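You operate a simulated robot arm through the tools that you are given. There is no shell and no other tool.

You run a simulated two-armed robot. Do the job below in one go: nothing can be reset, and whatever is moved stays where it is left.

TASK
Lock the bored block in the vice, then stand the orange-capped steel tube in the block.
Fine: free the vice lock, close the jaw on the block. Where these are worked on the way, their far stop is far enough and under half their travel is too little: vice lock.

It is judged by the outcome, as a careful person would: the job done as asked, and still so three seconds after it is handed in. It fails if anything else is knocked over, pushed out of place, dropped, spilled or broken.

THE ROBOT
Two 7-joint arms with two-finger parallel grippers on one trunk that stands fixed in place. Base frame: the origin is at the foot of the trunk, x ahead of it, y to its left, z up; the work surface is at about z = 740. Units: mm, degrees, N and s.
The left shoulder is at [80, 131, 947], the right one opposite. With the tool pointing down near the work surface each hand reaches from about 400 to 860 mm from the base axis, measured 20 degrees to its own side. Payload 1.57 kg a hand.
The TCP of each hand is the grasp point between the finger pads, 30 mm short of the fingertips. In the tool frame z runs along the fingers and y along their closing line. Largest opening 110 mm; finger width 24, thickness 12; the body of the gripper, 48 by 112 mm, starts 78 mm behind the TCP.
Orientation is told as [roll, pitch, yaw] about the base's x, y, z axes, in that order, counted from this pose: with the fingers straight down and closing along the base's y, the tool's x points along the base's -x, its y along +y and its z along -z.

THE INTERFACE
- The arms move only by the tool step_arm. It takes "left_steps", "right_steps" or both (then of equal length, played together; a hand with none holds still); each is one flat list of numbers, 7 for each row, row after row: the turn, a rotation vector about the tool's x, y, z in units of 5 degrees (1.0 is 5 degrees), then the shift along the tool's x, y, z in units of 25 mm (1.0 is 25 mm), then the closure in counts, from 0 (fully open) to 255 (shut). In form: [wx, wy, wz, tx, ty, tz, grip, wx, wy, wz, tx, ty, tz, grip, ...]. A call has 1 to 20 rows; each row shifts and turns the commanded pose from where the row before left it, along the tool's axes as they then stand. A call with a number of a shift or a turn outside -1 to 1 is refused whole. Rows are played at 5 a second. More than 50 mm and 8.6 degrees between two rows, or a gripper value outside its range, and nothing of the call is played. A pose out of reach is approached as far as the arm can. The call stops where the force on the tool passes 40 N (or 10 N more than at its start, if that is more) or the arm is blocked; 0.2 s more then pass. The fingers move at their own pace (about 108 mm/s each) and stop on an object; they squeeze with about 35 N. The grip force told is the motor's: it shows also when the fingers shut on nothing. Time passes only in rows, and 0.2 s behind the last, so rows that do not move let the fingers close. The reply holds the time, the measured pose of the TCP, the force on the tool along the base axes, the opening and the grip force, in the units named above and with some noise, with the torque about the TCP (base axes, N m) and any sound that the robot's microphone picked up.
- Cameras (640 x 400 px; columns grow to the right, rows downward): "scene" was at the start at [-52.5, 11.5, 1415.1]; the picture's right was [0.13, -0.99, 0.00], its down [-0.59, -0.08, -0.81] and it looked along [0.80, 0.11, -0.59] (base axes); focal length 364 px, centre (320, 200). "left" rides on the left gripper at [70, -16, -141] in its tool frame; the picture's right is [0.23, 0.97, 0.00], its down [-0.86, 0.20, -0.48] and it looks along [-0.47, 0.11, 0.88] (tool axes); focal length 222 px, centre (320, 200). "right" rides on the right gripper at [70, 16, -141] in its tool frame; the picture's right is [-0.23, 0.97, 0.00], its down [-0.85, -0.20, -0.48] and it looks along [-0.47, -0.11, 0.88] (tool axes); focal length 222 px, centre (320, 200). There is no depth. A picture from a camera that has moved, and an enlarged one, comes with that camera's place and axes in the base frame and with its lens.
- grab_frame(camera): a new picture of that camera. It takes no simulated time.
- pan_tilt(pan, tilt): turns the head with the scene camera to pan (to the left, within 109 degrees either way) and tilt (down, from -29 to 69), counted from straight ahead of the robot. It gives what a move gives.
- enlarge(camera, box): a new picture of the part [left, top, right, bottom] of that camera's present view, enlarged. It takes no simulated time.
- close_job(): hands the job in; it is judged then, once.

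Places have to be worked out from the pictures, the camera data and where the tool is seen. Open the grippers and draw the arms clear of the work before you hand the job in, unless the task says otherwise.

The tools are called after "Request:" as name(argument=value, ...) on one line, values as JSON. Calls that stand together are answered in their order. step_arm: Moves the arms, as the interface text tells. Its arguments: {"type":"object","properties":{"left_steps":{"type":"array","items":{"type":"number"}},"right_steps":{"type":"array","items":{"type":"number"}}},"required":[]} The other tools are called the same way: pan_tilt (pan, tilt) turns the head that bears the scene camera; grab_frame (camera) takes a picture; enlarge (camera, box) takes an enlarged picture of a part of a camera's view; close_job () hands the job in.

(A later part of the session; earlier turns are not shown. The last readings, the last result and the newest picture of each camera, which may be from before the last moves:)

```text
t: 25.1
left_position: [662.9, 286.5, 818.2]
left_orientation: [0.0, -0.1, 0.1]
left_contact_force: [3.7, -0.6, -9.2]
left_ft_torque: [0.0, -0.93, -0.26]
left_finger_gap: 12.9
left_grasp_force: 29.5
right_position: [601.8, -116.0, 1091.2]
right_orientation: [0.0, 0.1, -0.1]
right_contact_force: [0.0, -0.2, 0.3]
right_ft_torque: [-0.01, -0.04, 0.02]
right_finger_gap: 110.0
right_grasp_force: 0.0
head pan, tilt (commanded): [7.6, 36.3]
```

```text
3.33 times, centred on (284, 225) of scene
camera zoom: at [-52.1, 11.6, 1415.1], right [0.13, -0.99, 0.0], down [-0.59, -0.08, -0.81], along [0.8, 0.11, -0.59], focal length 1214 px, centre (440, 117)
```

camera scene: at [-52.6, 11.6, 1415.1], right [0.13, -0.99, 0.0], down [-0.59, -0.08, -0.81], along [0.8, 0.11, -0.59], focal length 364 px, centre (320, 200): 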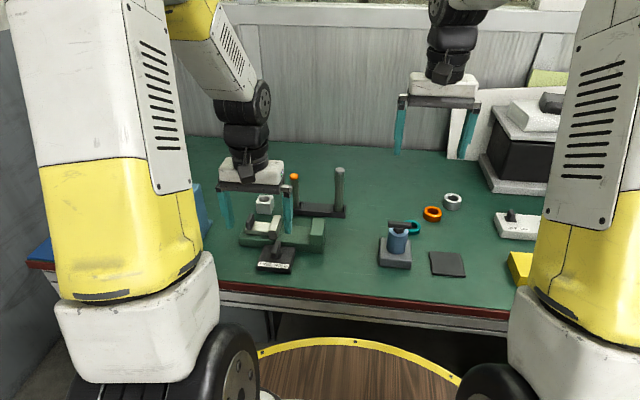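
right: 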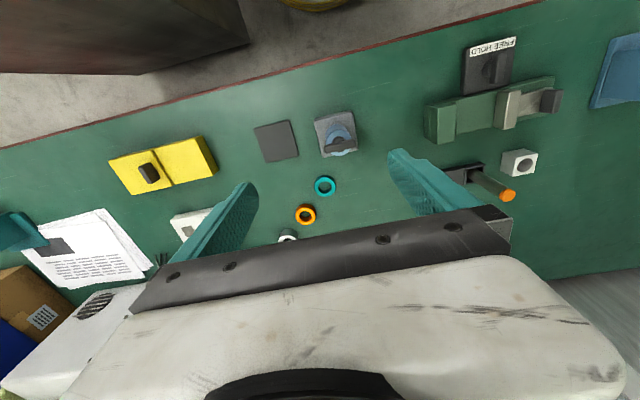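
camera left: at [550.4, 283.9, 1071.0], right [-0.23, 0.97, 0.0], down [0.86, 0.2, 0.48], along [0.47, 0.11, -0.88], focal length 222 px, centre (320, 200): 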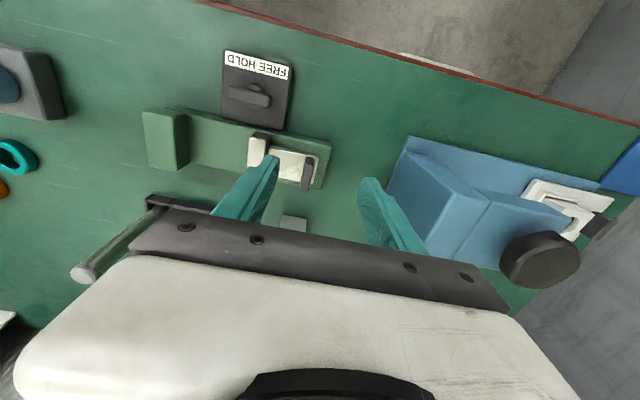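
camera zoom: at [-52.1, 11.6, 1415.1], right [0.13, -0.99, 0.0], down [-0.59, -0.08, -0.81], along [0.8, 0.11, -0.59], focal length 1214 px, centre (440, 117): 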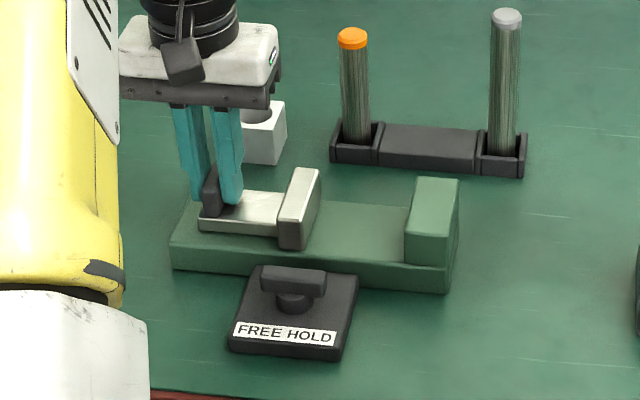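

The jaw slides with almost no force, so the far stop is FREE (and the original position was HOLD). I release the handle, rise and move toward the block for a look from above.

Request:
step_arm(left_steps=[0, 0, 0, 0, 0, 0, 170, 0, 0, 0, 0, 0, 0, 170, 0, 0, 0, 0, 0, -0.9, 170, 0, 0, 0, 0, 0, -0.9, 150, 0, 0, 0, 0, 0, -0.9, 120, 0, 0, 0, 0, 0, -0.9, 100, 0, 0, 0, 0, 0, -0.9, 85, 0, 0, 0, -0.76, 0.03, 0, 85, 0, 0, 0, -0.76, 0.03, 0, 85, 0, 0, 0, -0.76, 0.03, 0, 85, 0, 0, 0, 0, 0, 0, 85])

Request:
grab_frame(camera="left")

Request:
enlarge(camera="left", box=[240, 120, 400, 220])

Request:
enlarge(camera="scene", box=[220, 165, 348, 285])

```text
t: 27.6
left_position: [718.5, 286.9, 931.1]
left_orientation: [0.0, -0.1, 0.1]
left_contact_force: [0.1, -0.2, -0.1]
left_ft_torque: [0.03, 0.04, -0.04]
left_finger_gap: 73.2
left_grasp_force: 0.0
right_position: [601.4, -117.1, 1090.6]
right_orientation: [0.0, 0.0, -0.1]
right_contact_force: [-0.4, -0.3, 0.8]
right_ft_torque: [0.02, -0.03, -0.01]
right_finger_gap: 109.9
right_grasp_force: 0.1
head pan, tilt (commanded): [7.6, 36.3]
```

```text
taken
camera left: at [649.3, 270.6, 1072.8], right [-0.23, 0.97, 0.0], down [0.85, 0.2, 0.48], along [0.47, 0.11, -0.88], focal length 222 px, centre (320, 200)
```

left: 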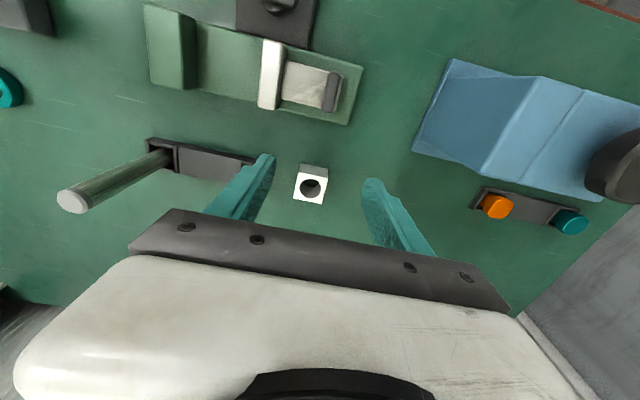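

```text
4.00 times, centred on (320, 170) of left
camera zoom: at [649.3, 270.6, 1072.8], right [-0.23, 0.97, 0.0], down [0.85, 0.2, 0.48], along [0.47, 0.11, -0.88], focal length 888 px, centre (320, 320)
```

zoom: 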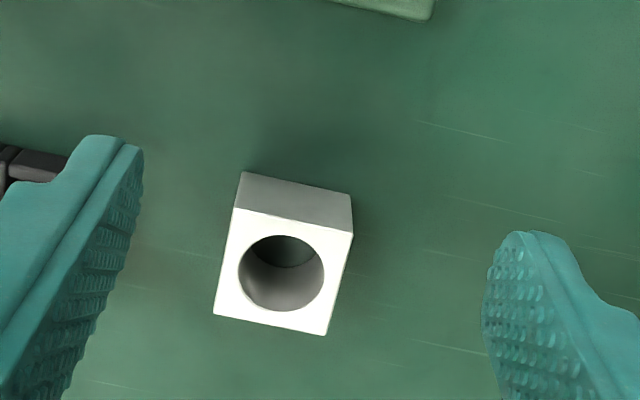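

```text
3.33 times, centred on (284, 225) of scene
camera zoom: at [-52.5, 11.5, 1415.1], right [0.13, -0.99, 0.0], down [-0.59, -0.08, -0.81], along [0.8, 0.11, -0.59], focal length 1214 px, centre (440, 117)
```

zoom: 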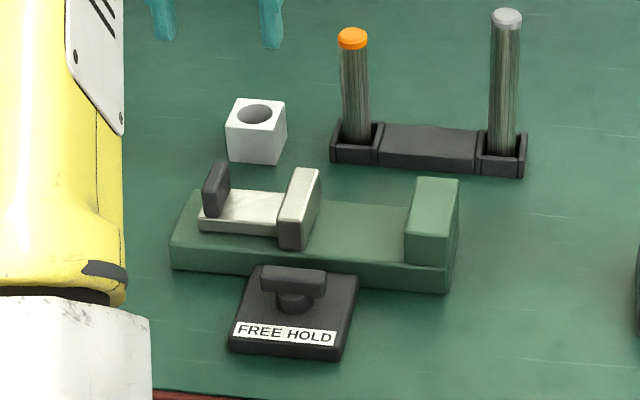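

I notice another rack with orange and teal caps behind the blue frame; I zoom on it to make sure which orange-capped tube is the steel one.

Request:
enlarge(camera="left", box=[440, 150, 640, 275])

Request:
enlarge(camera="scene", box=[90, 140, 250, 260])

Request:
enlarge(camera="right", box=[440, 30, 640, 230])

```text
3.20 times, centred on (540, 212) of left
camera zoom: at [649.3, 270.6, 1072.8], right [-0.23, 0.97, 0.0], down [0.85, 0.2, 0.48], along [0.47, 0.11, -0.88], focal length 711 px, centre (-384, 160)
```

zoom: 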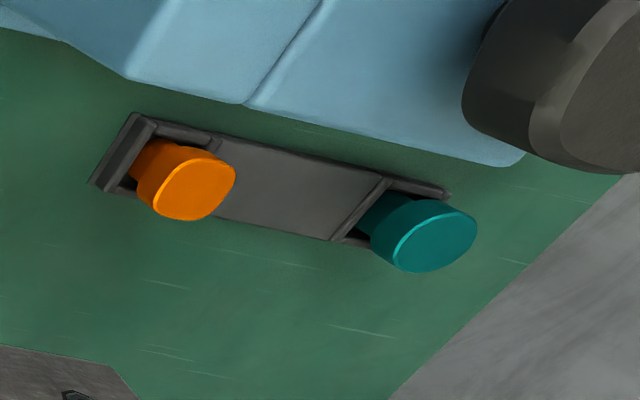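

```text
3.33 times, centred on (170, 200) of scene
camera zoom: at [-52.5, 11.5, 1415.1], right [0.13, -0.99, 0.0], down [-0.59, -0.08, -0.81], along [0.8, 0.11, -0.59], focal length 1214 px, centre (820, 200)
```

zoom: 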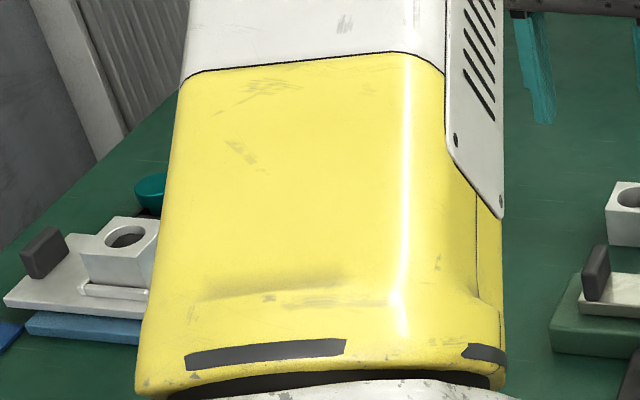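

```text
2.00 times, centred on (540, 130) of right
camera zoom: at [532.4, -99.8, 1232.0], right [0.23, 0.97, 0.0], down [0.85, -0.2, 0.48], along [0.47, -0.11, -0.88], focal length 444 px, centre (-120, 340)
```

zoom: 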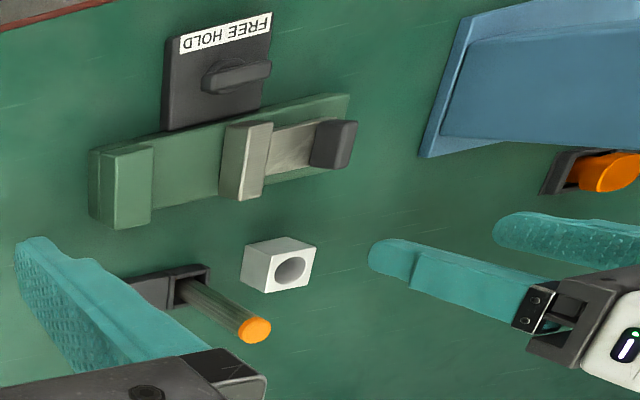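

The other rack holds plain coloured pegs, so the steel orange-capped tube is the one by the vice. The block measures about 44 mm square centred at (792, 290), top z≈777; I move over it and lower partway.

Request:
step_arm(left_steps=[0, 0, 0, -0.98, 0.041, 0, 85, 0, 0, 0, -0.98, 0.041, 0, 85, 0, 0, 0, -0.98, 0.041, 0, 85, 0, 0, 0, 0, 0, 0.95, 85, 0, 0, 0, 0, 0, 0.95, 85, 0, 0, 0, 0, 0, 0.95, 85, 0, 0, 0, 0, 0, 0.95, 85, 0, 0, 0, 0, 0, 0, 85])

Request:
enlarge(camera="left", box=[240, 90, 440, 215])

Request:
enlarge(camera="scene", box=[220, 145, 348, 245])

Request:
enlarge(camera="right", box=[440, 80, 640, 280])

```text
t: 29.4
left_position: [792.8, 291.7, 836.9]
left_orientation: [0.0, -0.2, 0.1]
left_contact_force: [0.5, -0.5, -1.1]
left_ft_torque: [0.0, 0.0, -0.03]
left_finger_gap: 73.5
left_grasp_force: 0.3
right_position: [603.2, -117.3, 1090.0]
right_orientation: [0.0, 0.0, -0.1]
right_contact_force: [0.0, -0.5, 0.4]
right_ft_torque: [0.01, -0.03, 0.03]
right_finger_gap: 110.1
right_grasp_force: 0.1
head pan, tilt (commanded): [7.6, 36.3]
```

```text
3.20 times, centred on (340, 152) of left
camera zoom: at [723.9, 274.4, 978.3], right [-0.23, 0.97, 0.0], down [0.85, 0.2, 0.48], along [0.47, 0.11, -0.88], focal length 711 px, centre (256, 352)
```

zoom: 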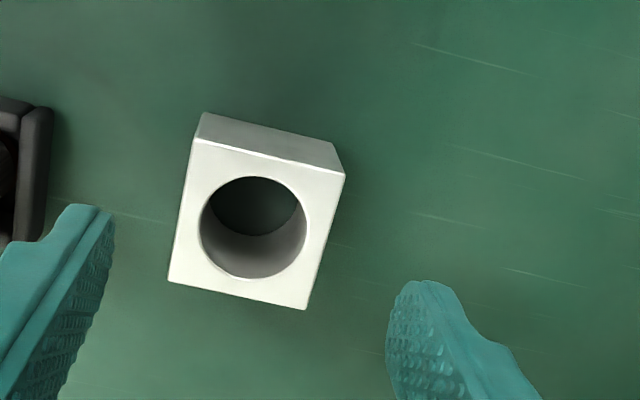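

```text
4.00 times, centred on (284, 195) of scene
camera zoom: at [-52.4, 11.5, 1415.1], right [0.13, -0.99, 0.0], down [-0.59, -0.08, -0.81], along [0.8, 0.11, -0.59], focal length 1457 px, centre (464, 220)
```

zoom: 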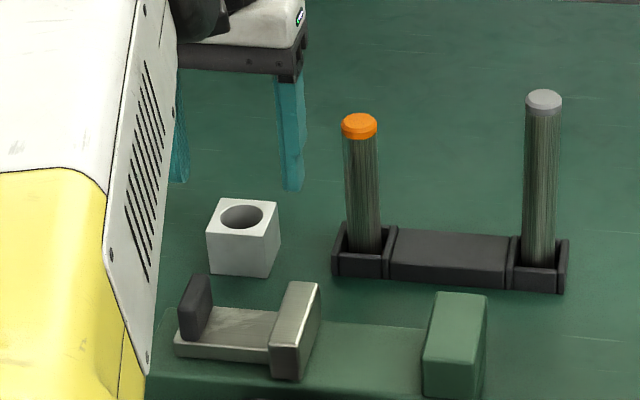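

```text
2.00 times, centred on (540, 180) of right
camera zoom: at [532.4, -99.8, 1232.0], right [0.23, 0.97, 0.0], down [0.85, -0.2, 0.48], along [0.47, -0.11, -0.88], focal length 444 px, centre (-120, 240)
```

zoom: 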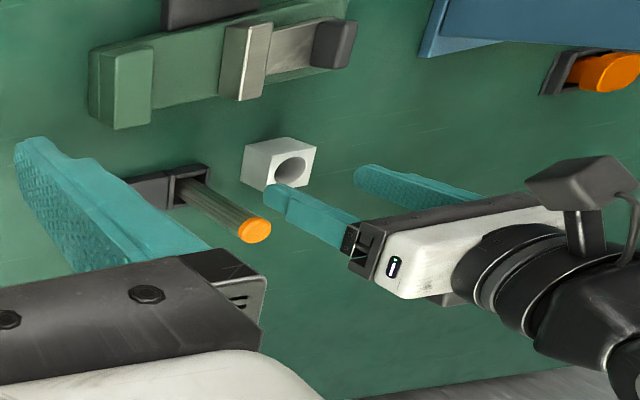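

The closer view puts the block centre at (791, 289.5). I correct 2 mm, lower to z≈777 and close on it.

Request:
step_arm(left_steps=[0, 0, 0, 0.05, -0.08, 0.8, 85, 0, 0, 0, 0, 0, 0.8, 85, 0, 0, 0, 0, 0, 0.8, 85, 0, 0, 0, 0, 0, 0, 85, 0, 0, 0, 0, 0, 0, 255, 0, 0, 0, 0, 0, 0, 255, 0, 0, 0, 0, 0, 0, 255])

Request:
enlarge(camera="scene", box=[220, 145, 348, 245])

Request:
enlarge(camera="left", box=[220, 70, 420, 215])

```text
t: 30.9
left_position: [792.5, 288.9, 777.2]
left_orientation: [0.0, -0.2, 0.2]
left_contact_force: [0.3, -0.8, 0.2]
left_ft_torque: [0.0, 0.04, 0.01]
left_finger_gap: 43.4
left_grasp_force: 35.1
right_position: [601.9, -117.2, 1090.1]
right_orientation: [0.0, 0.0, 0.0]
right_contact_force: [0.0, -0.5, -0.1]
right_ft_torque: [0.02, -0.01, 0.01]
right_finger_gap: 109.8
right_grasp_force: 0.0
head pan, tilt (commanded): [7.6, 36.3]
```

```text
4.00 times, centred on (284, 195) of scene
camera zoom: at [-52.4, 11.5, 1415.1], right [0.13, -0.99, 0.0], down [-0.59, -0.08, -0.81], along [0.8, 0.11, -0.59], focal length 1457 px, centre (464, 220)
```

zoom: 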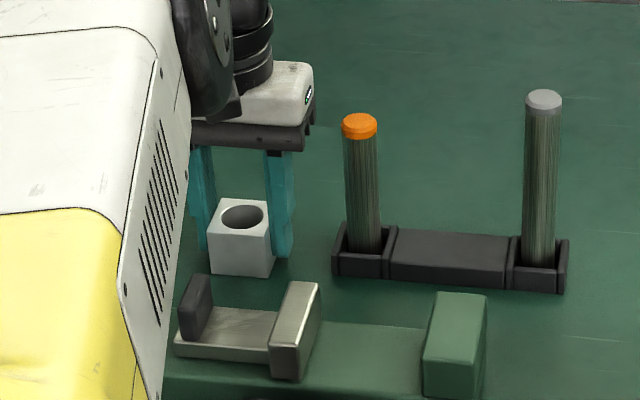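

```text
2.76 times, centred on (320, 142) of left
camera zoom: at [723.0, 272.2, 917.6], right [-0.23, 0.97, 0.0], down [0.85, 0.2, 0.48], along [0.47, 0.11, -0.88], focal length 613 px, centre (320, 359)
```

zoom: 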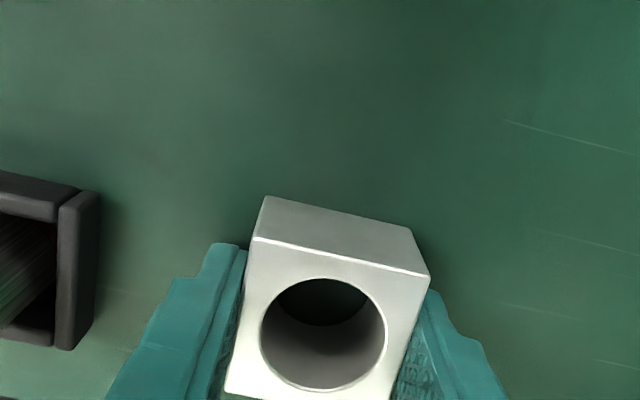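

The block is held (43.4 mm, TCP 37 mm above its base). I lift it to z≈927 and carry it above the vice gap.

Request:
step_arm(left_steps=[0, 0, 0, 0, 0, -0.5, 255, 0, 0, 0, 0, 0, -1, 255, 0, 0, 0, 0, 0, -1, 255, 0, 0, 0, 0, 0, -1, 255, 0, 0, 0, 0, 0, -1, 255, 0, 0, 0, 0, 0, -1, 255, 0, 0, 0, 0, 0, -0.5, 255, 0, 0, 0, 0.88, -0.86, 0, 255, 0, 0, 0, 0.88, -0.86, 0, 255, 0, 0, 0, 0.88, -0.86, 0, 255, 0, 0, 0, 0.88, -0.86, 0, 255, 0, 0, 0, 0.88, -0.86, 0, 255, 0, 0, 0, 0.88, -0.86, 0, 255, 0, 0, 0, 0, 0, 0, 255])

Request:
grab_frame(camera="scene")

Request:
grab_frame(camera="right")

Request:
grab_frame(camera="left")

```text
t: 34.0
left_position: [659.6, 159.6, 924.7]
left_orientation: [0.0, -0.3, 0.1]
left_contact_force: [-1.2, 0.4, -1.3]
left_ft_torque: [-0.03, -0.02, -0.05]
left_finger_gap: 44.0
left_grasp_force: 34.7
right_position: [601.3, -116.4, 1090.5]
right_orientation: [0.0, 0.0, 0.0]
right_contact_force: [0.6, -0.9, 0.3]
right_ft_torque: [-0.01, -0.02, -0.03]
right_finger_gap: 110.1
right_grasp_force: 0.1
head pan, tilt (commanded): [7.6, 36.3]
```

```text
taken
camera scene: at [-52.4, 11.5, 1415.1], right [0.13, -0.99, 0.0], down [-0.59, -0.08, -0.81], along [0.8, 0.11, -0.59], focal length 364 px, centre (320, 200)
```

scene: 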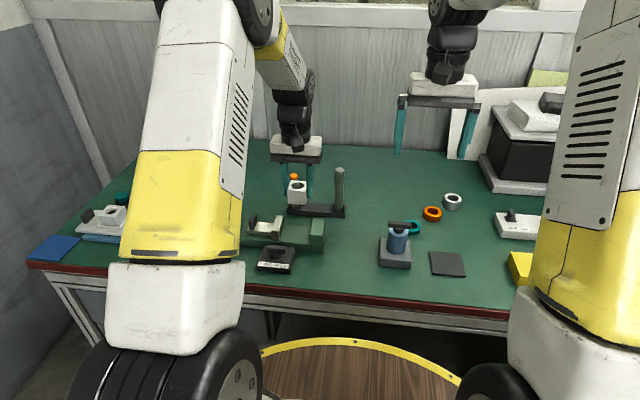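

```text
taken
camera right: at [532.4, -99.8, 1232.0], right [0.23, 0.97, 0.0], down [0.85, -0.2, 0.48], along [0.47, -0.11, -0.88], focal length 222 px, centre (320, 200)
```

right: 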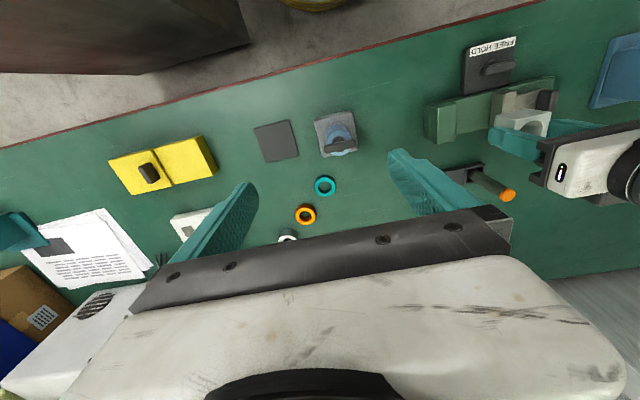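

```text
taken
camera left: at [590.5, 142.4, 1065.6], right [-0.23, 0.97, 0.0], down [0.85, 0.2, 0.48], along [0.47, 0.11, -0.88], focal length 222 px, centre (320, 200)
```

left: 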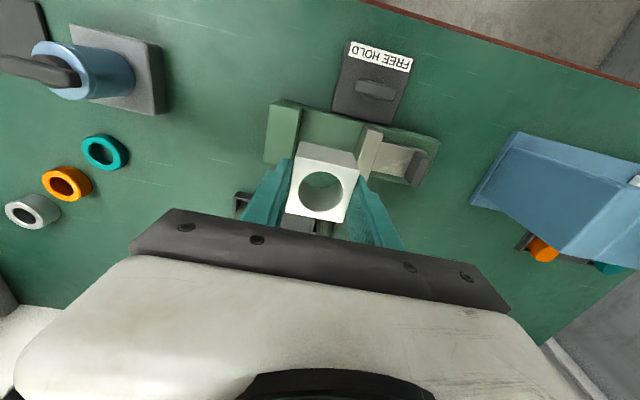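

The block is above the vice. Now I turn the hand 90° counter-clockwise so the fingers end up in front of and behind the block, clear of the jaws.

Request:
step_arm(left_steps=[0, 0, -1, 0, 0, 0, 255, 0, 0, -1, 0, 0, 0, 255, 0, 0, -1, 0, 0, 0, 255, 0, 0, -1, 0, 0, 0, 255, 0, 0, -1, 0, 0, 0, 255, 0, 0, -1, 0, 0, 0, 255, 0, 0, -1, 0, 0, 0, 255, 0, 0, -1, 0, 0, 0, 255, 0, 0, -1, 0, 0, 0, 255, 0, 0, -1, 0, 0, 0, 255, 0, 0, -1, 0, 0, 0, 255, 0, 0, -1, 0, 0, 0, 255, 0, 0, -1, 0, 0, 0, 255, 0, 0, -1, 0, 0, 0, 255, 0, 0, -1, 0, 0, 0, 255, 0, 0, -1, 0, 0, 0, 255, 0, 0, -1, 0, 0, 0, 255, 0, 0, -0.97, 0, 0, 0, 255, 0, 0, 0, 0, 0, 0, 255])

Request:
grab_frame(camera="left")

Request:
enlarge(camera="right", box=[400, 20, 600, 220])

Request:
enlarge(camera="scene", box=[220, 145, 348, 275])

```text
t: 38.0
left_position: [660.0, 160.6, 925.5]
left_orientation: [-0.1, 0.0, 90.0]
left_contact_force: [-0.5, -0.4, -1.3]
left_ft_torque: [-0.02, -0.03, -0.01]
left_finger_gap: 43.5
left_grasp_force: 35.1
right_position: [601.5, -116.6, 1091.0]
right_orientation: [0.0, 0.0, 0.0]
right_contact_force: [-0.3, 0.3, 0.5]
right_ft_torque: [0.0, 0.0, 0.03]
right_finger_gap: 110.2
right_grasp_force: 0.1
head pan, tilt (commanded): [7.6, 36.3]
```

```text
taken
camera left: at [676.6, 89.9, 1067.7], right [-0.97, -0.23, 0.0], down [-0.2, 0.85, 0.48], along [-0.11, 0.47, -0.88], focal length 222 px, centre (320, 200)
```

left: 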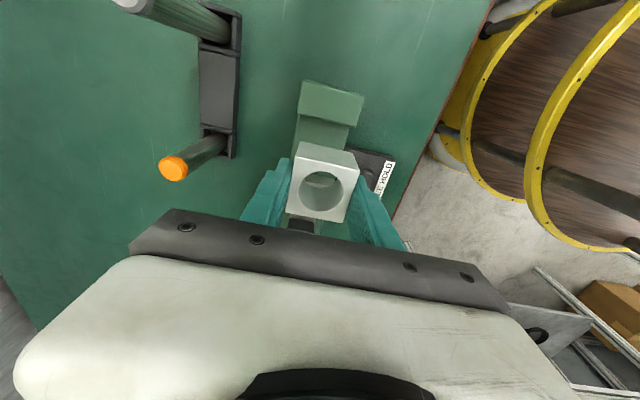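

```text
2.00 times, centred on (500, 120) of right
camera zoom: at [532.4, -99.9, 1232.0], right [0.23, 0.97, 0.0], down [0.85, -0.2, 0.48], along [0.47, -0.11, -0.88], focal length 444 px, centre (-40, 360)
```

zoom: 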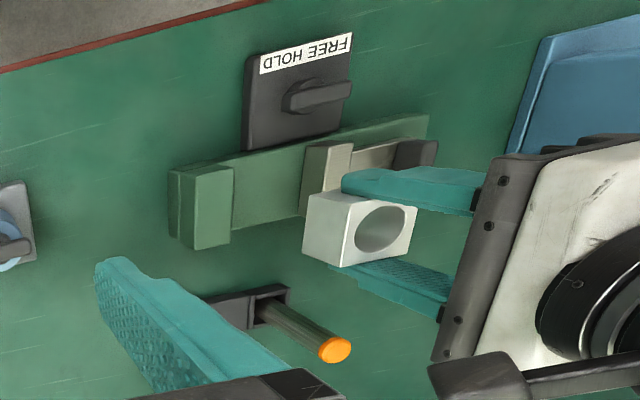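

```text
3.08 times, centred on (284, 210) of scene
camera zoom: at [-52.4, 11.4, 1415.1], right [0.13, -0.99, 0.0], down [-0.59, -0.08, -0.81], along [0.8, 0.11, -0.59], focal length 1121 px, centre (431, 169)
```

zoom: 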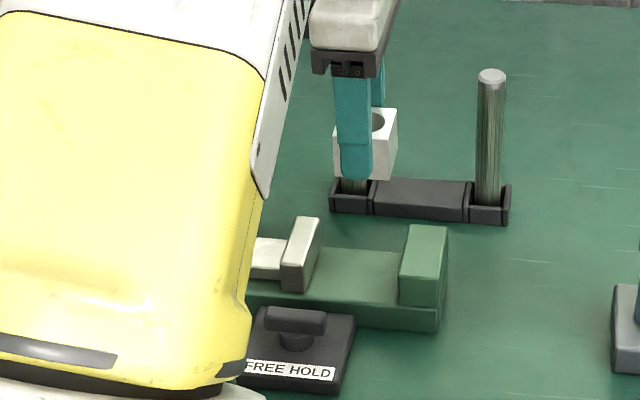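

The block hangs between the jaws (fixed face y≈129, moving face y≈208, block y≈137–181). I lower it to about 5 mm above the bed.

Request:
step_arm(left_steps=[0, 0, 0, 0, 0, 0.9, 255, 0, 0, 0, 0, 0, 0.9, 255, 0, 0, 0, 0, 0, 0.9, 255, 0, 0, 0, 0, 0, 0.9, 255, 0, 0, 0, 0, 0, 0.9, 255, 0, 0, 0, 0, 0, 0, 255])

Request:
enlarge(camera="right", box=[410, 20, 590, 160])

Request:
enlarge(camera="scene", box=[230, 175, 348, 275])

Request:
enlarge(camera="left", box=[220, 60, 420, 215])

```text
t: 39.4
left_position: [659.0, 159.6, 814.9]
left_orientation: [-0.3, 0.0, 90.0]
left_contact_force: [0.2, 0.0, -1.5]
left_ft_torque: [0.0, 0.01, 0.02]
left_finger_gap: 43.3
left_grasp_force: 34.8
right_position: [602.1, -117.7, 1090.6]
right_orientation: [0.1, 0.0, 0.0]
right_contact_force: [1.4, 0.0, 0.0]
right_ft_torque: [0.02, 0.0, -0.01]
right_finger_gap: 110.1
right_grasp_force: 0.1
head pan, tilt (commanded): [7.6, 36.3]
```

```text
2.86 times, centred on (500, 90) of right
camera zoom: at [532.4, -99.8, 1232.0], right [0.23, 0.97, 0.0], down [0.85, -0.2, 0.48], along [0.47, -0.11, -0.88], focal length 635 px, centre (-194, 514)
```

zoom: 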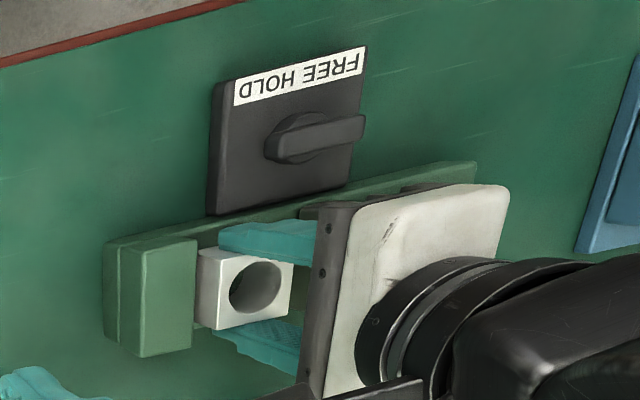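

```text
4.00 times, centred on (289, 225) of scene
camera zoom: at [-52.4, 11.4, 1415.1], right [0.13, -0.99, 0.0], down [-0.59, -0.08, -0.81], along [0.8, 0.11, -0.59], focal length 1457 px, centre (444, 100)
```

zoom: 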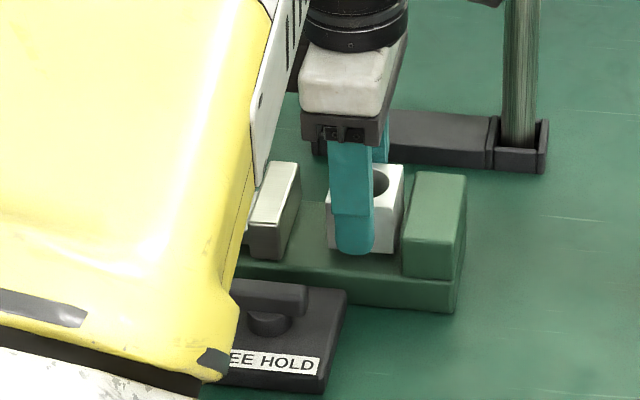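

```text
2.58 times, centred on (320, 138) of left
camera zoom: at [676.1, 89.5, 955.4], right [-0.97, -0.23, 0.0], down [-0.2, 0.86, 0.48], along [-0.11, 0.47, -0.88], focal length 573 px, centre (320, 361)
```

zoom: 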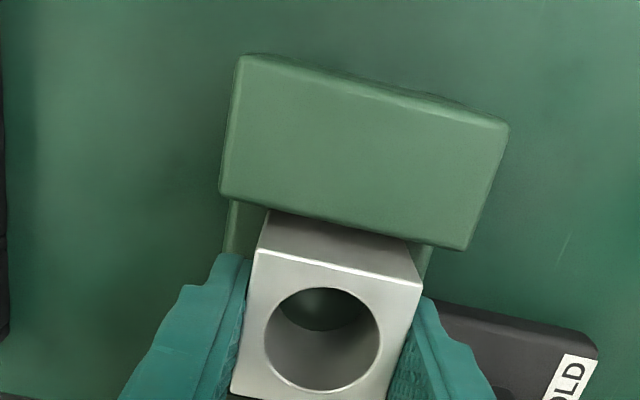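

Clear on all sides. I lower 6 mm in small steps and watch for the bed.

Request:
step_arm(left_steps=[0, 0, 0, 0, 0, 0.08, 255, 0, 0, 0, 0, 0, 0.08, 255, 0, 0, 0, 0, 0, 0.08, 255, 0, 0, 0, 0, 0, 0, 255])

```text
t: 40.4
left_position: [660.9, 160.2, 806.4]
left_orientation: [-0.1, 0.0, 89.9]
left_contact_force: [0.2, 0.0, -2.1]
left_ft_torque: [-0.01, 0.0, 0.03]
left_finger_gap: 43.5
left_grasp_force: 35.2
right_position: [602.2, -117.5, 1091.1]
right_orientation: [0.0, 0.1, 0.0]
right_contact_force: [0.3, -0.1, -0.5]
right_ft_torque: [0.01, -0.02, 0.01]
right_finger_gap: 109.9
right_grasp_force: 0.0
head pan, tilt (commanded): [7.6, 36.3]
```

No contact yet at z≈806; I go down further in 1 mm steps.

Request:
step_arm(left_steps=[0, 0, 0, 0, 0, 0.04, 255, 0, 0, 0, 0, 0, 0.04, 255, 0, 0, 0, 0, 0, 0, 255])

Request:
enlarge(camera="scene", box=[280, 205, 340, 255])

```text
t: 41.1
left_position: [660.5, 160.6, 806.8]
left_orientation: [-0.2, 0.1, 89.9]
left_contact_force: [-4.1, -1.7, 12.4]
left_ft_torque: [0.21, 0.36, 0.08]
left_finger_gap: 43.6
left_grasp_force: 35.3
right_position: [602.2, -116.8, 1090.4]
right_orientation: [0.0, 0.0, 0.0]
right_contact_force: [0.1, -0.2, -1.1]
right_ft_torque: [0.01, -0.03, 0.01]
right_finger_gap: 109.7
right_grasp_force: 0.1
head pan, tilt (commanded): [7.6, 36.3]
```

```text
8.00 times, centred on (310, 230) of scene
camera zoom: at [-53.0, 11.3, 1415.1], right [0.13, -0.99, 0.0], down [-0.59, -0.08, -0.81], along [0.8, 0.11, -0.59], focal length 2914 px, centre (400, -40)
```

zoom: 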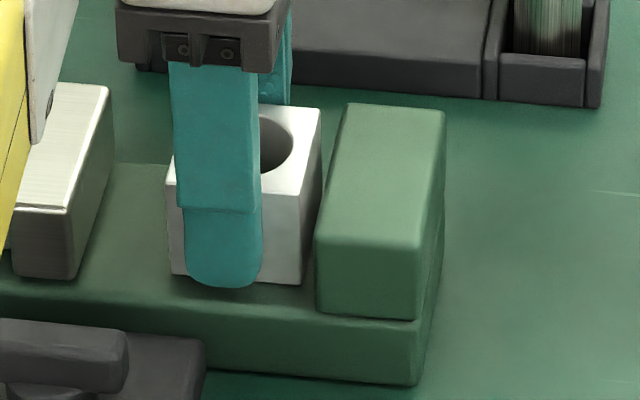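

12 N of contact: the block rests on the bed. I open the fingers, rise straight up, and check that the block stays.

Request:
step_arm(left_steps=[0, 0, 0, 0, 0, -0.04, 255, 0, 0, 0, 0, 0, 0, 120, 0, 0, 0, 0, 0, 0, 120, 0, 0, 0, 0, 0, -0.5, 120, 0, 0, 0, 0, 0, -1, 120, 0, 0, 0, 0, 0, -1, 120, 0, 0, 0, 0, 0, -1, 120, 0, 0, 0, 0, 0, -1, 120, 0, 0, 0, 0, 0, 0, 120])

Request:
enlarge(camera="scene", box=[240, 185, 340, 265])

Request:
enlarge(camera="right", box=[410, 20, 590, 160])

Request:
enlarge(camera="left", box=[220, 60, 420, 215])

```text
t: 43.1
left_position: [659.8, 160.3, 921.5]
left_orientation: [-0.1, -0.1, 89.9]
left_contact_force: [-0.2, 0.4, -0.6]
left_ft_torque: [0.03, 0.01, 0.01]
left_finger_gap: 58.1
left_grasp_force: 0.1
right_position: [601.9, -116.7, 1089.9]
right_orientation: [0.1, 0.0, -0.1]
right_contact_force: [1.0, 0.1, -0.1]
right_ft_torque: [-0.02, -0.02, -0.03]
right_finger_gap: 110.0
right_grasp_force: 0.1
head pan, tilt (commanded): [7.6, 36.3]
```

```text
5.00 times, centred on (290, 225) of scene
camera zoom: at [-52.4, 11.4, 1415.1], right [0.13, -0.99, 0.0], down [-0.59, -0.08, -0.81], along [0.8, 0.11, -0.59], focal length 1821 px, centre (470, 75)
```

zoom: 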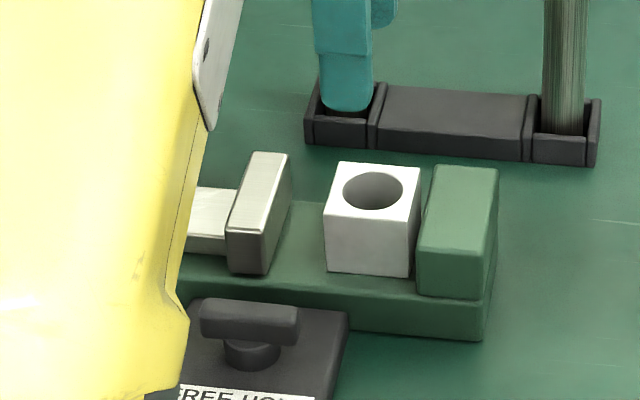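

```text
2.86 times, centred on (500, 90) of right
camera zoom: at [532.4, -99.8, 1232.0], right [0.23, 0.97, 0.0], down [0.85, -0.2, 0.48], along [0.47, -0.11, -0.88], focal length 635 px, centre (-194, 514)
```

zoom: 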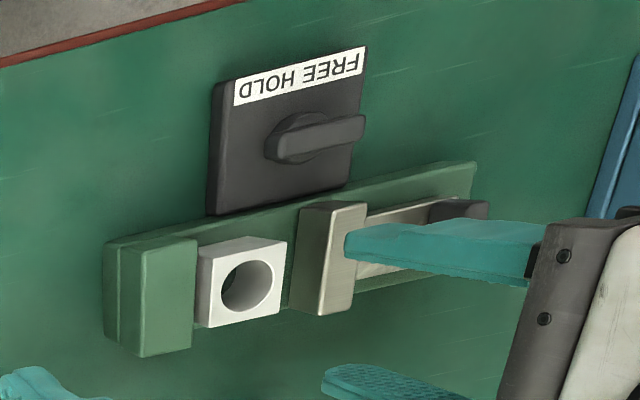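

```text
2.58 times, centred on (320, 138) of left
camera zoom: at [676.4, 90.0, 1061.8], right [-0.97, -0.23, 0.0], down [-0.2, 0.85, 0.48], along [-0.11, 0.47, -0.88], focal length 573 px, centre (320, 361)
```

zoom: 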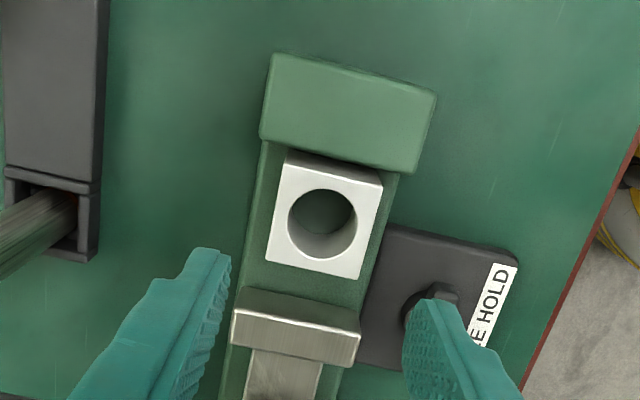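

The block stands upright in the gap. Keeping this hand orientation, I close the fingers, go round to the far side of the dark handle (y≈330) and lower to z≈820 to push the jaw toward −y.

Request:
step_arm(left_steps=[0, 0, 0, -0.97, -0.01, 0, 200, 0, 0, 0, -0.97, 0, 0, 255, 0, 0, 0, -0.97, 0, 0, 255, 0, 0, 0, -0.97, 0, 0, 255, 0, 0, 0, -0.97, 0, 0, 255, 0, 0, 0, -0.97, 0, 0, 255, 0, 0, 0, -0.97, 0, 0, 255, 0, 0, 0, 0, 0, 0, 255])

Request:
grab_frame(camera="left")

Request:
grab_frame(camera="scene")

```text
t: 45.0
left_position: [659.6, 330.1, 920.7]
left_orientation: [-0.2, 0.0, 89.9]
left_contact_force: [-0.6, -0.2, -0.8]
left_ft_torque: [0.01, 0.03, 0.0]
left_finger_gap: 0.2
left_grasp_force: 22.0
right_position: [602.4, -116.4, 1090.8]
right_orientation: [0.0, 0.1, -0.1]
right_contact_force: [0.4, -0.2, -0.2]
right_ft_torque: [-0.03, 0.02, -0.02]
right_finger_gap: 110.1
right_grasp_force: 0.0
head pan, tilt (commanded): [7.6, 36.3]
```

```text
taken
camera left: at [676.4, 260.8, 1061.8], right [-0.97, -0.23, 0.0], down [-0.2, 0.86, 0.48], along [-0.11, 0.47, -0.88], focal length 222 px, centre (320, 200)
```

left: 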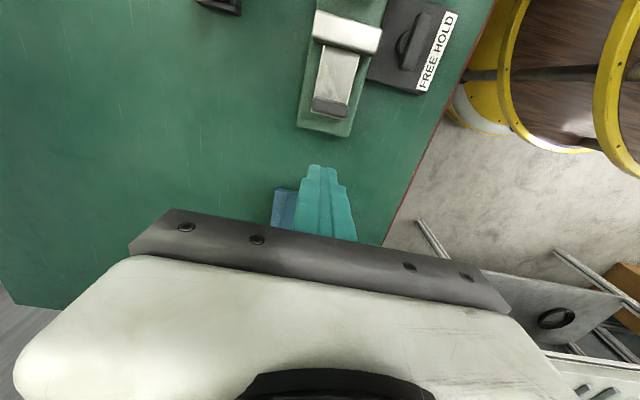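

```text
taken
camera scene: at [-52.5, 11.5, 1415.1], right [0.13, -0.99, 0.0], down [-0.59, -0.08, -0.81], along [0.8, 0.11, -0.59], focal length 364 px, centre (320, 200)
```

scene: 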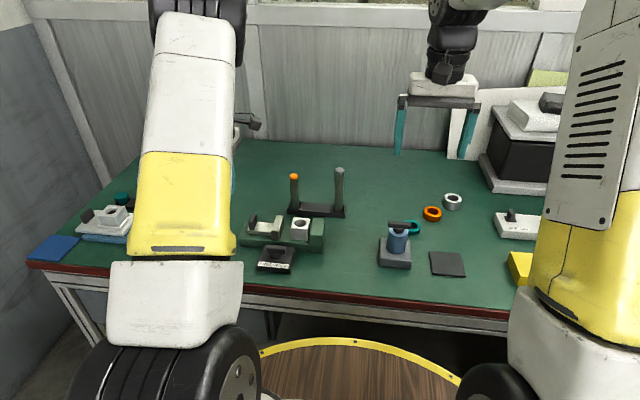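

Request:
enlarge(camera="left", box=[250, 0, 470, 200])

```text
2.00 times, centred on (360, 100) of left
camera zoom: at [676.4, 260.8, 1061.8], right [-0.97, -0.23, 0.0], down [-0.2, 0.86, 0.48], along [-0.11, 0.47, -0.88], focal length 444 px, centre (240, 400)
```

zoom: 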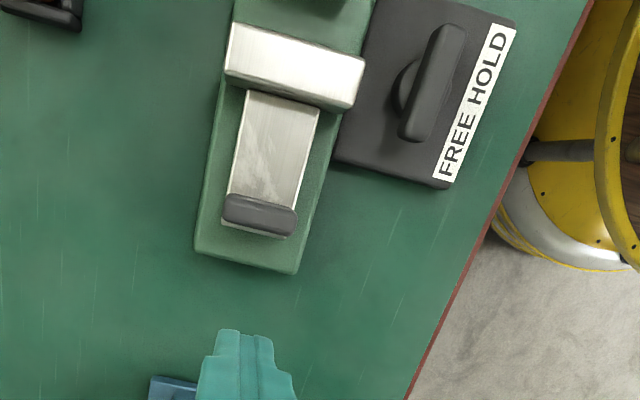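

The handle is at about (660, 284). I lower to z≈820 behind it and start pushing toward −y.

Request:
step_arm(left_steps=[0, 0, 0, 0, 0, 0.8, 255, 0, 0, 0, 0, 0, 0.8, 255, 0, 0, 0, 0, 0, 0.8, 255, 0, 0, 0, 0, 0, 0.8, 255, 0, 0, 0, 0, 0, 0.8, 255, 0, 0, 0, 0.5, 0, 0, 255, 0, 0, 0, 0.3, 0, 0, 255, 0, 0, 0, 0.2, 0, 0, 255, 0, 0, 0, 0.2, 0, 0, 255, 0, 0, 0, 0, 0, 0, 255])

Request:
enlarge(camera="left", box=[220, 0, 440, 200])

Request:
enlarge(camera="right", box=[410, 20, 590, 160])

```text
t: 47.1
left_position: [662.3, 299.5, 820.9]
left_orientation: [-0.1, 0.0, 89.9]
left_contact_force: [0.3, 0.3, -0.1]
left_ft_torque: [0.01, 0.01, 0.01]
left_finger_gap: 0.0
left_grasp_force: 21.2
right_position: [600.8, -116.1, 1092.0]
right_orientation: [0.0, 0.0, 0.1]
right_contact_force: [0.6, 0.4, -0.2]
right_ft_torque: [-0.01, 0.01, 0.0]
right_finger_gap: 110.0
right_grasp_force: 0.1
head pan, tilt (commanded): [7.6, 36.3]
```

```text
2.00 times, centred on (330, 100) of left
camera zoom: at [678.0, 229.2, 960.9], right [-0.97, -0.23, 0.0], down [-0.2, 0.86, 0.48], along [-0.11, 0.47, -0.88], focal length 444 px, centre (300, 400)
```

zoom: 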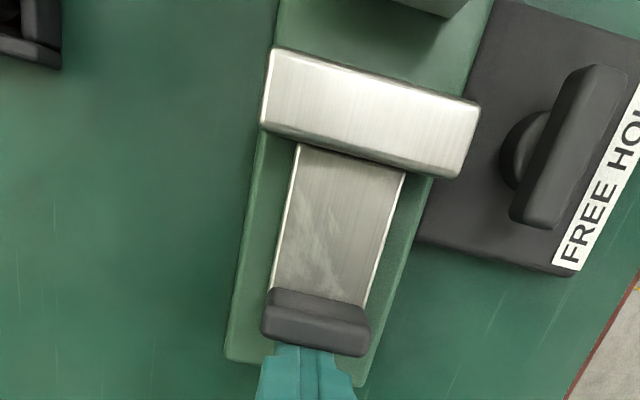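

```text
2.86 times, centred on (500, 90) of right
camera zoom: at [532.4, -99.8, 1232.0], right [0.23, 0.97, 0.0], down [0.85, -0.2, 0.48], along [0.47, -0.11, -0.88], focal length 635 px, centre (-194, 514)
```

zoom: 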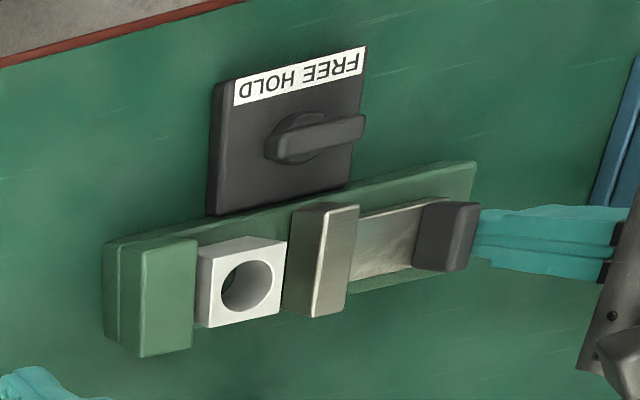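

The fingers are just at the handle. I push the jaw on in 5 mm steps.

Request:
step_arm(left_steps=[0, 0, 0, 0.2, 0, 0, 255, 0, 0, 0, 0.2, 0, 0, 255, 0, 0, 0, 0.2, 0, 0, 255, 0, 0, 0, 0.2, 0, 0, 255, 0, 0, 0, 0.2, 0, 0, 255, 0, 0, 0, 0, 0, 0, 255])

Request:
enlarge(camera="right", box=[410, 20, 590, 160])

Request:
enlarge(camera="left", box=[220, 0, 440, 200])

```text
t: 48.5
left_position: [661.2, 276.7, 818.8]
left_orientation: [-0.2, 0.0, 89.9]
left_contact_force: [-0.2, -0.1, -0.4]
left_ft_torque: [0.01, -0.01, 0.01]
left_finger_gap: 0.0
left_grasp_force: 21.5
right_position: [601.0, -115.5, 1090.2]
right_orientation: [0.0, 0.0, 0.0]
right_contact_force: [-0.5, -0.7, -0.4]
right_ft_torque: [0.0, 0.0, 0.01]
right_finger_gap: 109.9
right_grasp_force: 0.1
head pan, tilt (commanded): [7.6, 36.3]
```

```text
2.86 times, centred on (500, 90) of right
camera zoom: at [532.4, -99.8, 1232.0], right [0.23, 0.97, 0.0], down [0.85, -0.2, 0.48], along [0.47, -0.11, -0.88], focal length 635 px, centre (-194, 514)
```

zoom: 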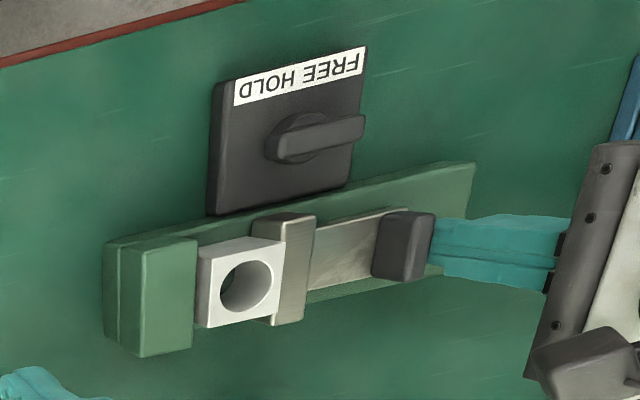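

```text
2.00 times, centred on (330, 100) of left
camera zoom: at [677.2, 204.2, 960.2], right [-0.97, -0.23, 0.0], down [-0.2, 0.86, 0.48], along [-0.11, 0.47, -0.88], focal length 444 px, centre (300, 400)
```

zoom: 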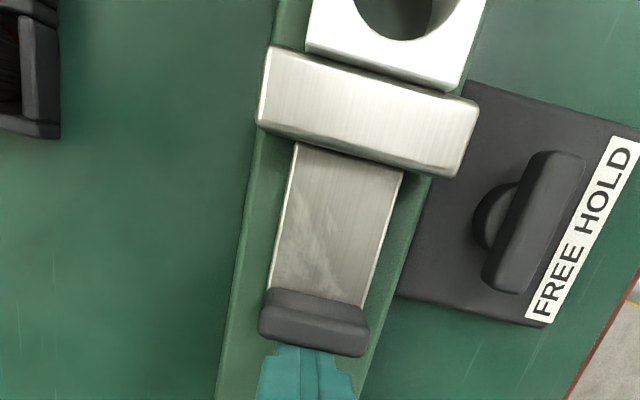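

The jaw is nearly at the block. I continue in 2.5 mm steps, watching the force.

Request:
step_arm(left_steps=[0, 0, 0, 0.1, 0, 0, 255, 0, 0, 0, 0.1, 0, 0, 255, 0, 0, 0, 0.1, 0, 0, 255, 0, 0, 0, 0, 0, 0, 255])

Request:
enlarge(camera="right", box=[410, 20, 590, 160])

```text
t: 49.5
left_position: [660.3, 270.1, 819.2]
left_orientation: [-0.2, -0.2, 90.0]
left_contact_force: [0.0, 12.9, -1.1]
left_ft_torque: [0.05, -0.08, -0.02]
left_finger_gap: 0.0
left_grasp_force: 21.2
right_position: [601.7, -116.5, 1090.8]
right_orientation: [-0.1, 0.1, 0.0]
right_contact_force: [0.3, 0.0, 0.7]
right_ft_torque: [0.02, -0.03, 0.01]
right_finger_gap: 110.0
right_grasp_force: 0.0
head pan, tilt (commanded): [7.6, 36.3]
```

```text
2.86 times, centred on (500, 90) of right
camera zoom: at [532.5, -99.1, 1232.0], right [0.23, 0.97, 0.0], down [0.86, -0.2, 0.48], along [0.47, -0.11, -0.88], focal length 635 px, centre (-194, 514)
```

zoom: 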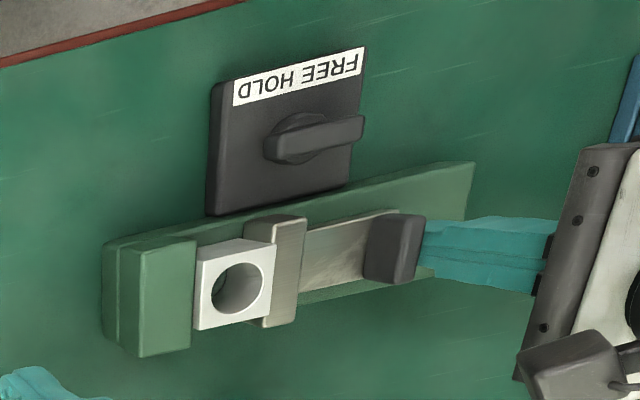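

13 N now: the jaw is bearing on the block. I press on in 1 mm steps to be sure it is seated against the fixed jaw.

Request:
step_arm(left_steps=[0, 0, 0, 0.04, 0, 0, 255, 0, 0, 0, 0.04, 0, 0, 255, 0, 0, 0, 0, 0, 0, 255])

Request:
enlarge(camera="scene", box=[240, 185, 340, 265])

```text
t: 50.4
left_position: [661.5, 269.5, 818.2]
left_orientation: [-0.3, -0.1, 90.1]
left_contact_force: [-1.1, 29.7, 1.0]
left_ft_torque: [0.16, 0.15, -0.1]
left_finger_gap: 0.1
left_grasp_force: 21.2
right_position: [601.6, -114.6, 1090.9]
right_orientation: [0.0, 0.0, 0.0]
right_contact_force: [0.6, -1.0, 0.4]
right_ft_torque: [0.01, 0.01, -0.01]
right_finger_gap: 110.0
right_grasp_force: 0.1
head pan, tilt (commanded): [7.6, 36.3]
```

```text
5.00 times, centred on (290, 225) of scene
camera zoom: at [-52.6, 12.6, 1415.1], right [0.13, -0.99, 0.0], down [-0.59, -0.08, -0.81], along [0.8, 0.11, -0.59], focal length 1821 px, centre (470, 75)
```

zoom: 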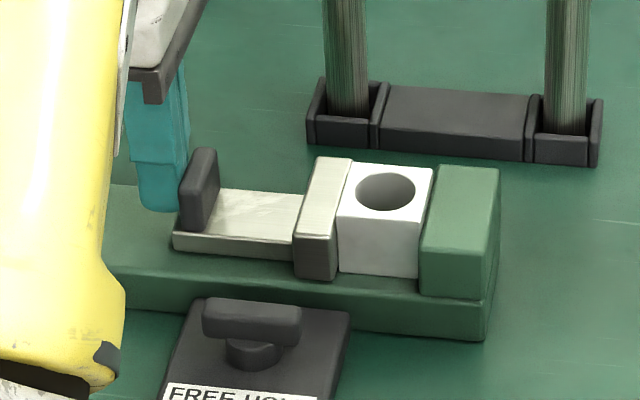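

30 N with no further travel: the block is clamped between the jaws. I back the hand off slowly so the jaw stays put, then look for any gap.

Request:
step_arm(left_steps=[0, 0, 0, -0.03, 0, 0, 255, 0, 0, 0, -0.03, 0, 0, 255, 0, 0, 0, -0.03, 0, 0, 255, 0, 0, 0, -0.06, 0, 0, 255, 0, 0, 0, -0.2, 0, 0, 255, 0, 0, 0, -0.5, 0, 0, 255, 0, 0, 0, -0.5, 0, -0.5, 255, 0, 0, 0, 0, 0, -1, 255, 0, 0, 0, 0, 0, -1, 255, 0, 0, 0, 0, 0, -1, 255, 0, 0, 0, 0, 0, -1, 255])

Request:
enlarge(camera="scene", box=[260, 195, 330, 255])

Request:
enlarge(camera="right", box=[420, 70, 560, 160])

Request:
grab_frame(camera="left")

```text
t: 52.8
left_position: [659.6, 298.3, 933.2]
left_orientation: [-0.2, 0.1, 89.8]
left_contact_force: [1.0, -0.5, -0.4]
left_ft_torque: [-0.01, 0.01, 0.03]
left_finger_gap: 0.0
left_grasp_force: 20.9
right_position: [601.3, -115.5, 1090.7]
right_orientation: [0.0, 0.0, -0.1]
right_contact_force: [0.7, 1.0, -0.5]
right_ft_torque: [-0.02, -0.03, 0.02]
right_finger_gap: 110.0
right_grasp_force: 0.1
head pan, tilt (commanded): [7.6, 36.3]
```

```text
6.67 times, centred on (295, 225) of scene
camera zoom: at [-52.3, 11.5, 1415.1], right [0.13, -0.99, 0.0], down [-0.59, -0.08, -0.81], along [0.8, 0.11, -0.59], focal length 2428 px, centre (487, 33)
```

zoom: 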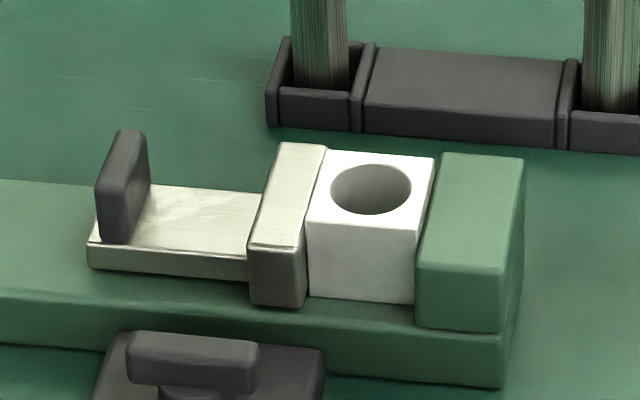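

```text
4.44 times, centred on (490, 115) of right
camera zoom: at [532.5, -99.8, 1231.9], right [0.23, 0.97, 0.0], down [0.86, -0.2, 0.48], along [0.47, -0.11, -0.88], focal length 987 px, centre (-436, 578)
```

zoom: 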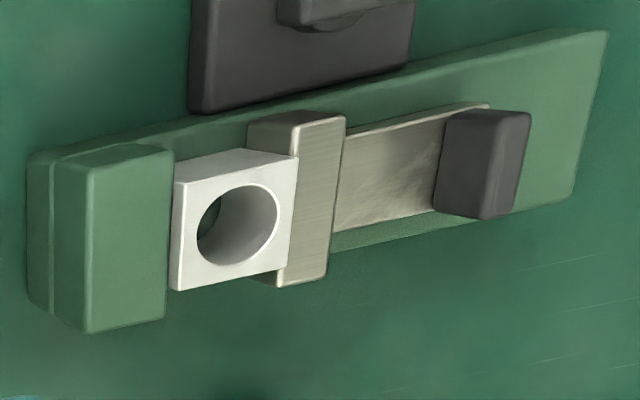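

```text
taken
camera left: at [675.9, 228.1, 1074.2], right [-0.97, -0.23, 0.0], down [-0.2, 0.86, 0.48], along [-0.11, 0.47, -0.88], focal length 222 px, centre (320, 200)
```

left: 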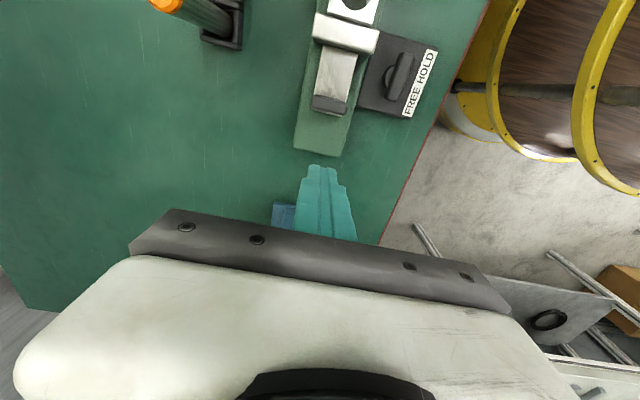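

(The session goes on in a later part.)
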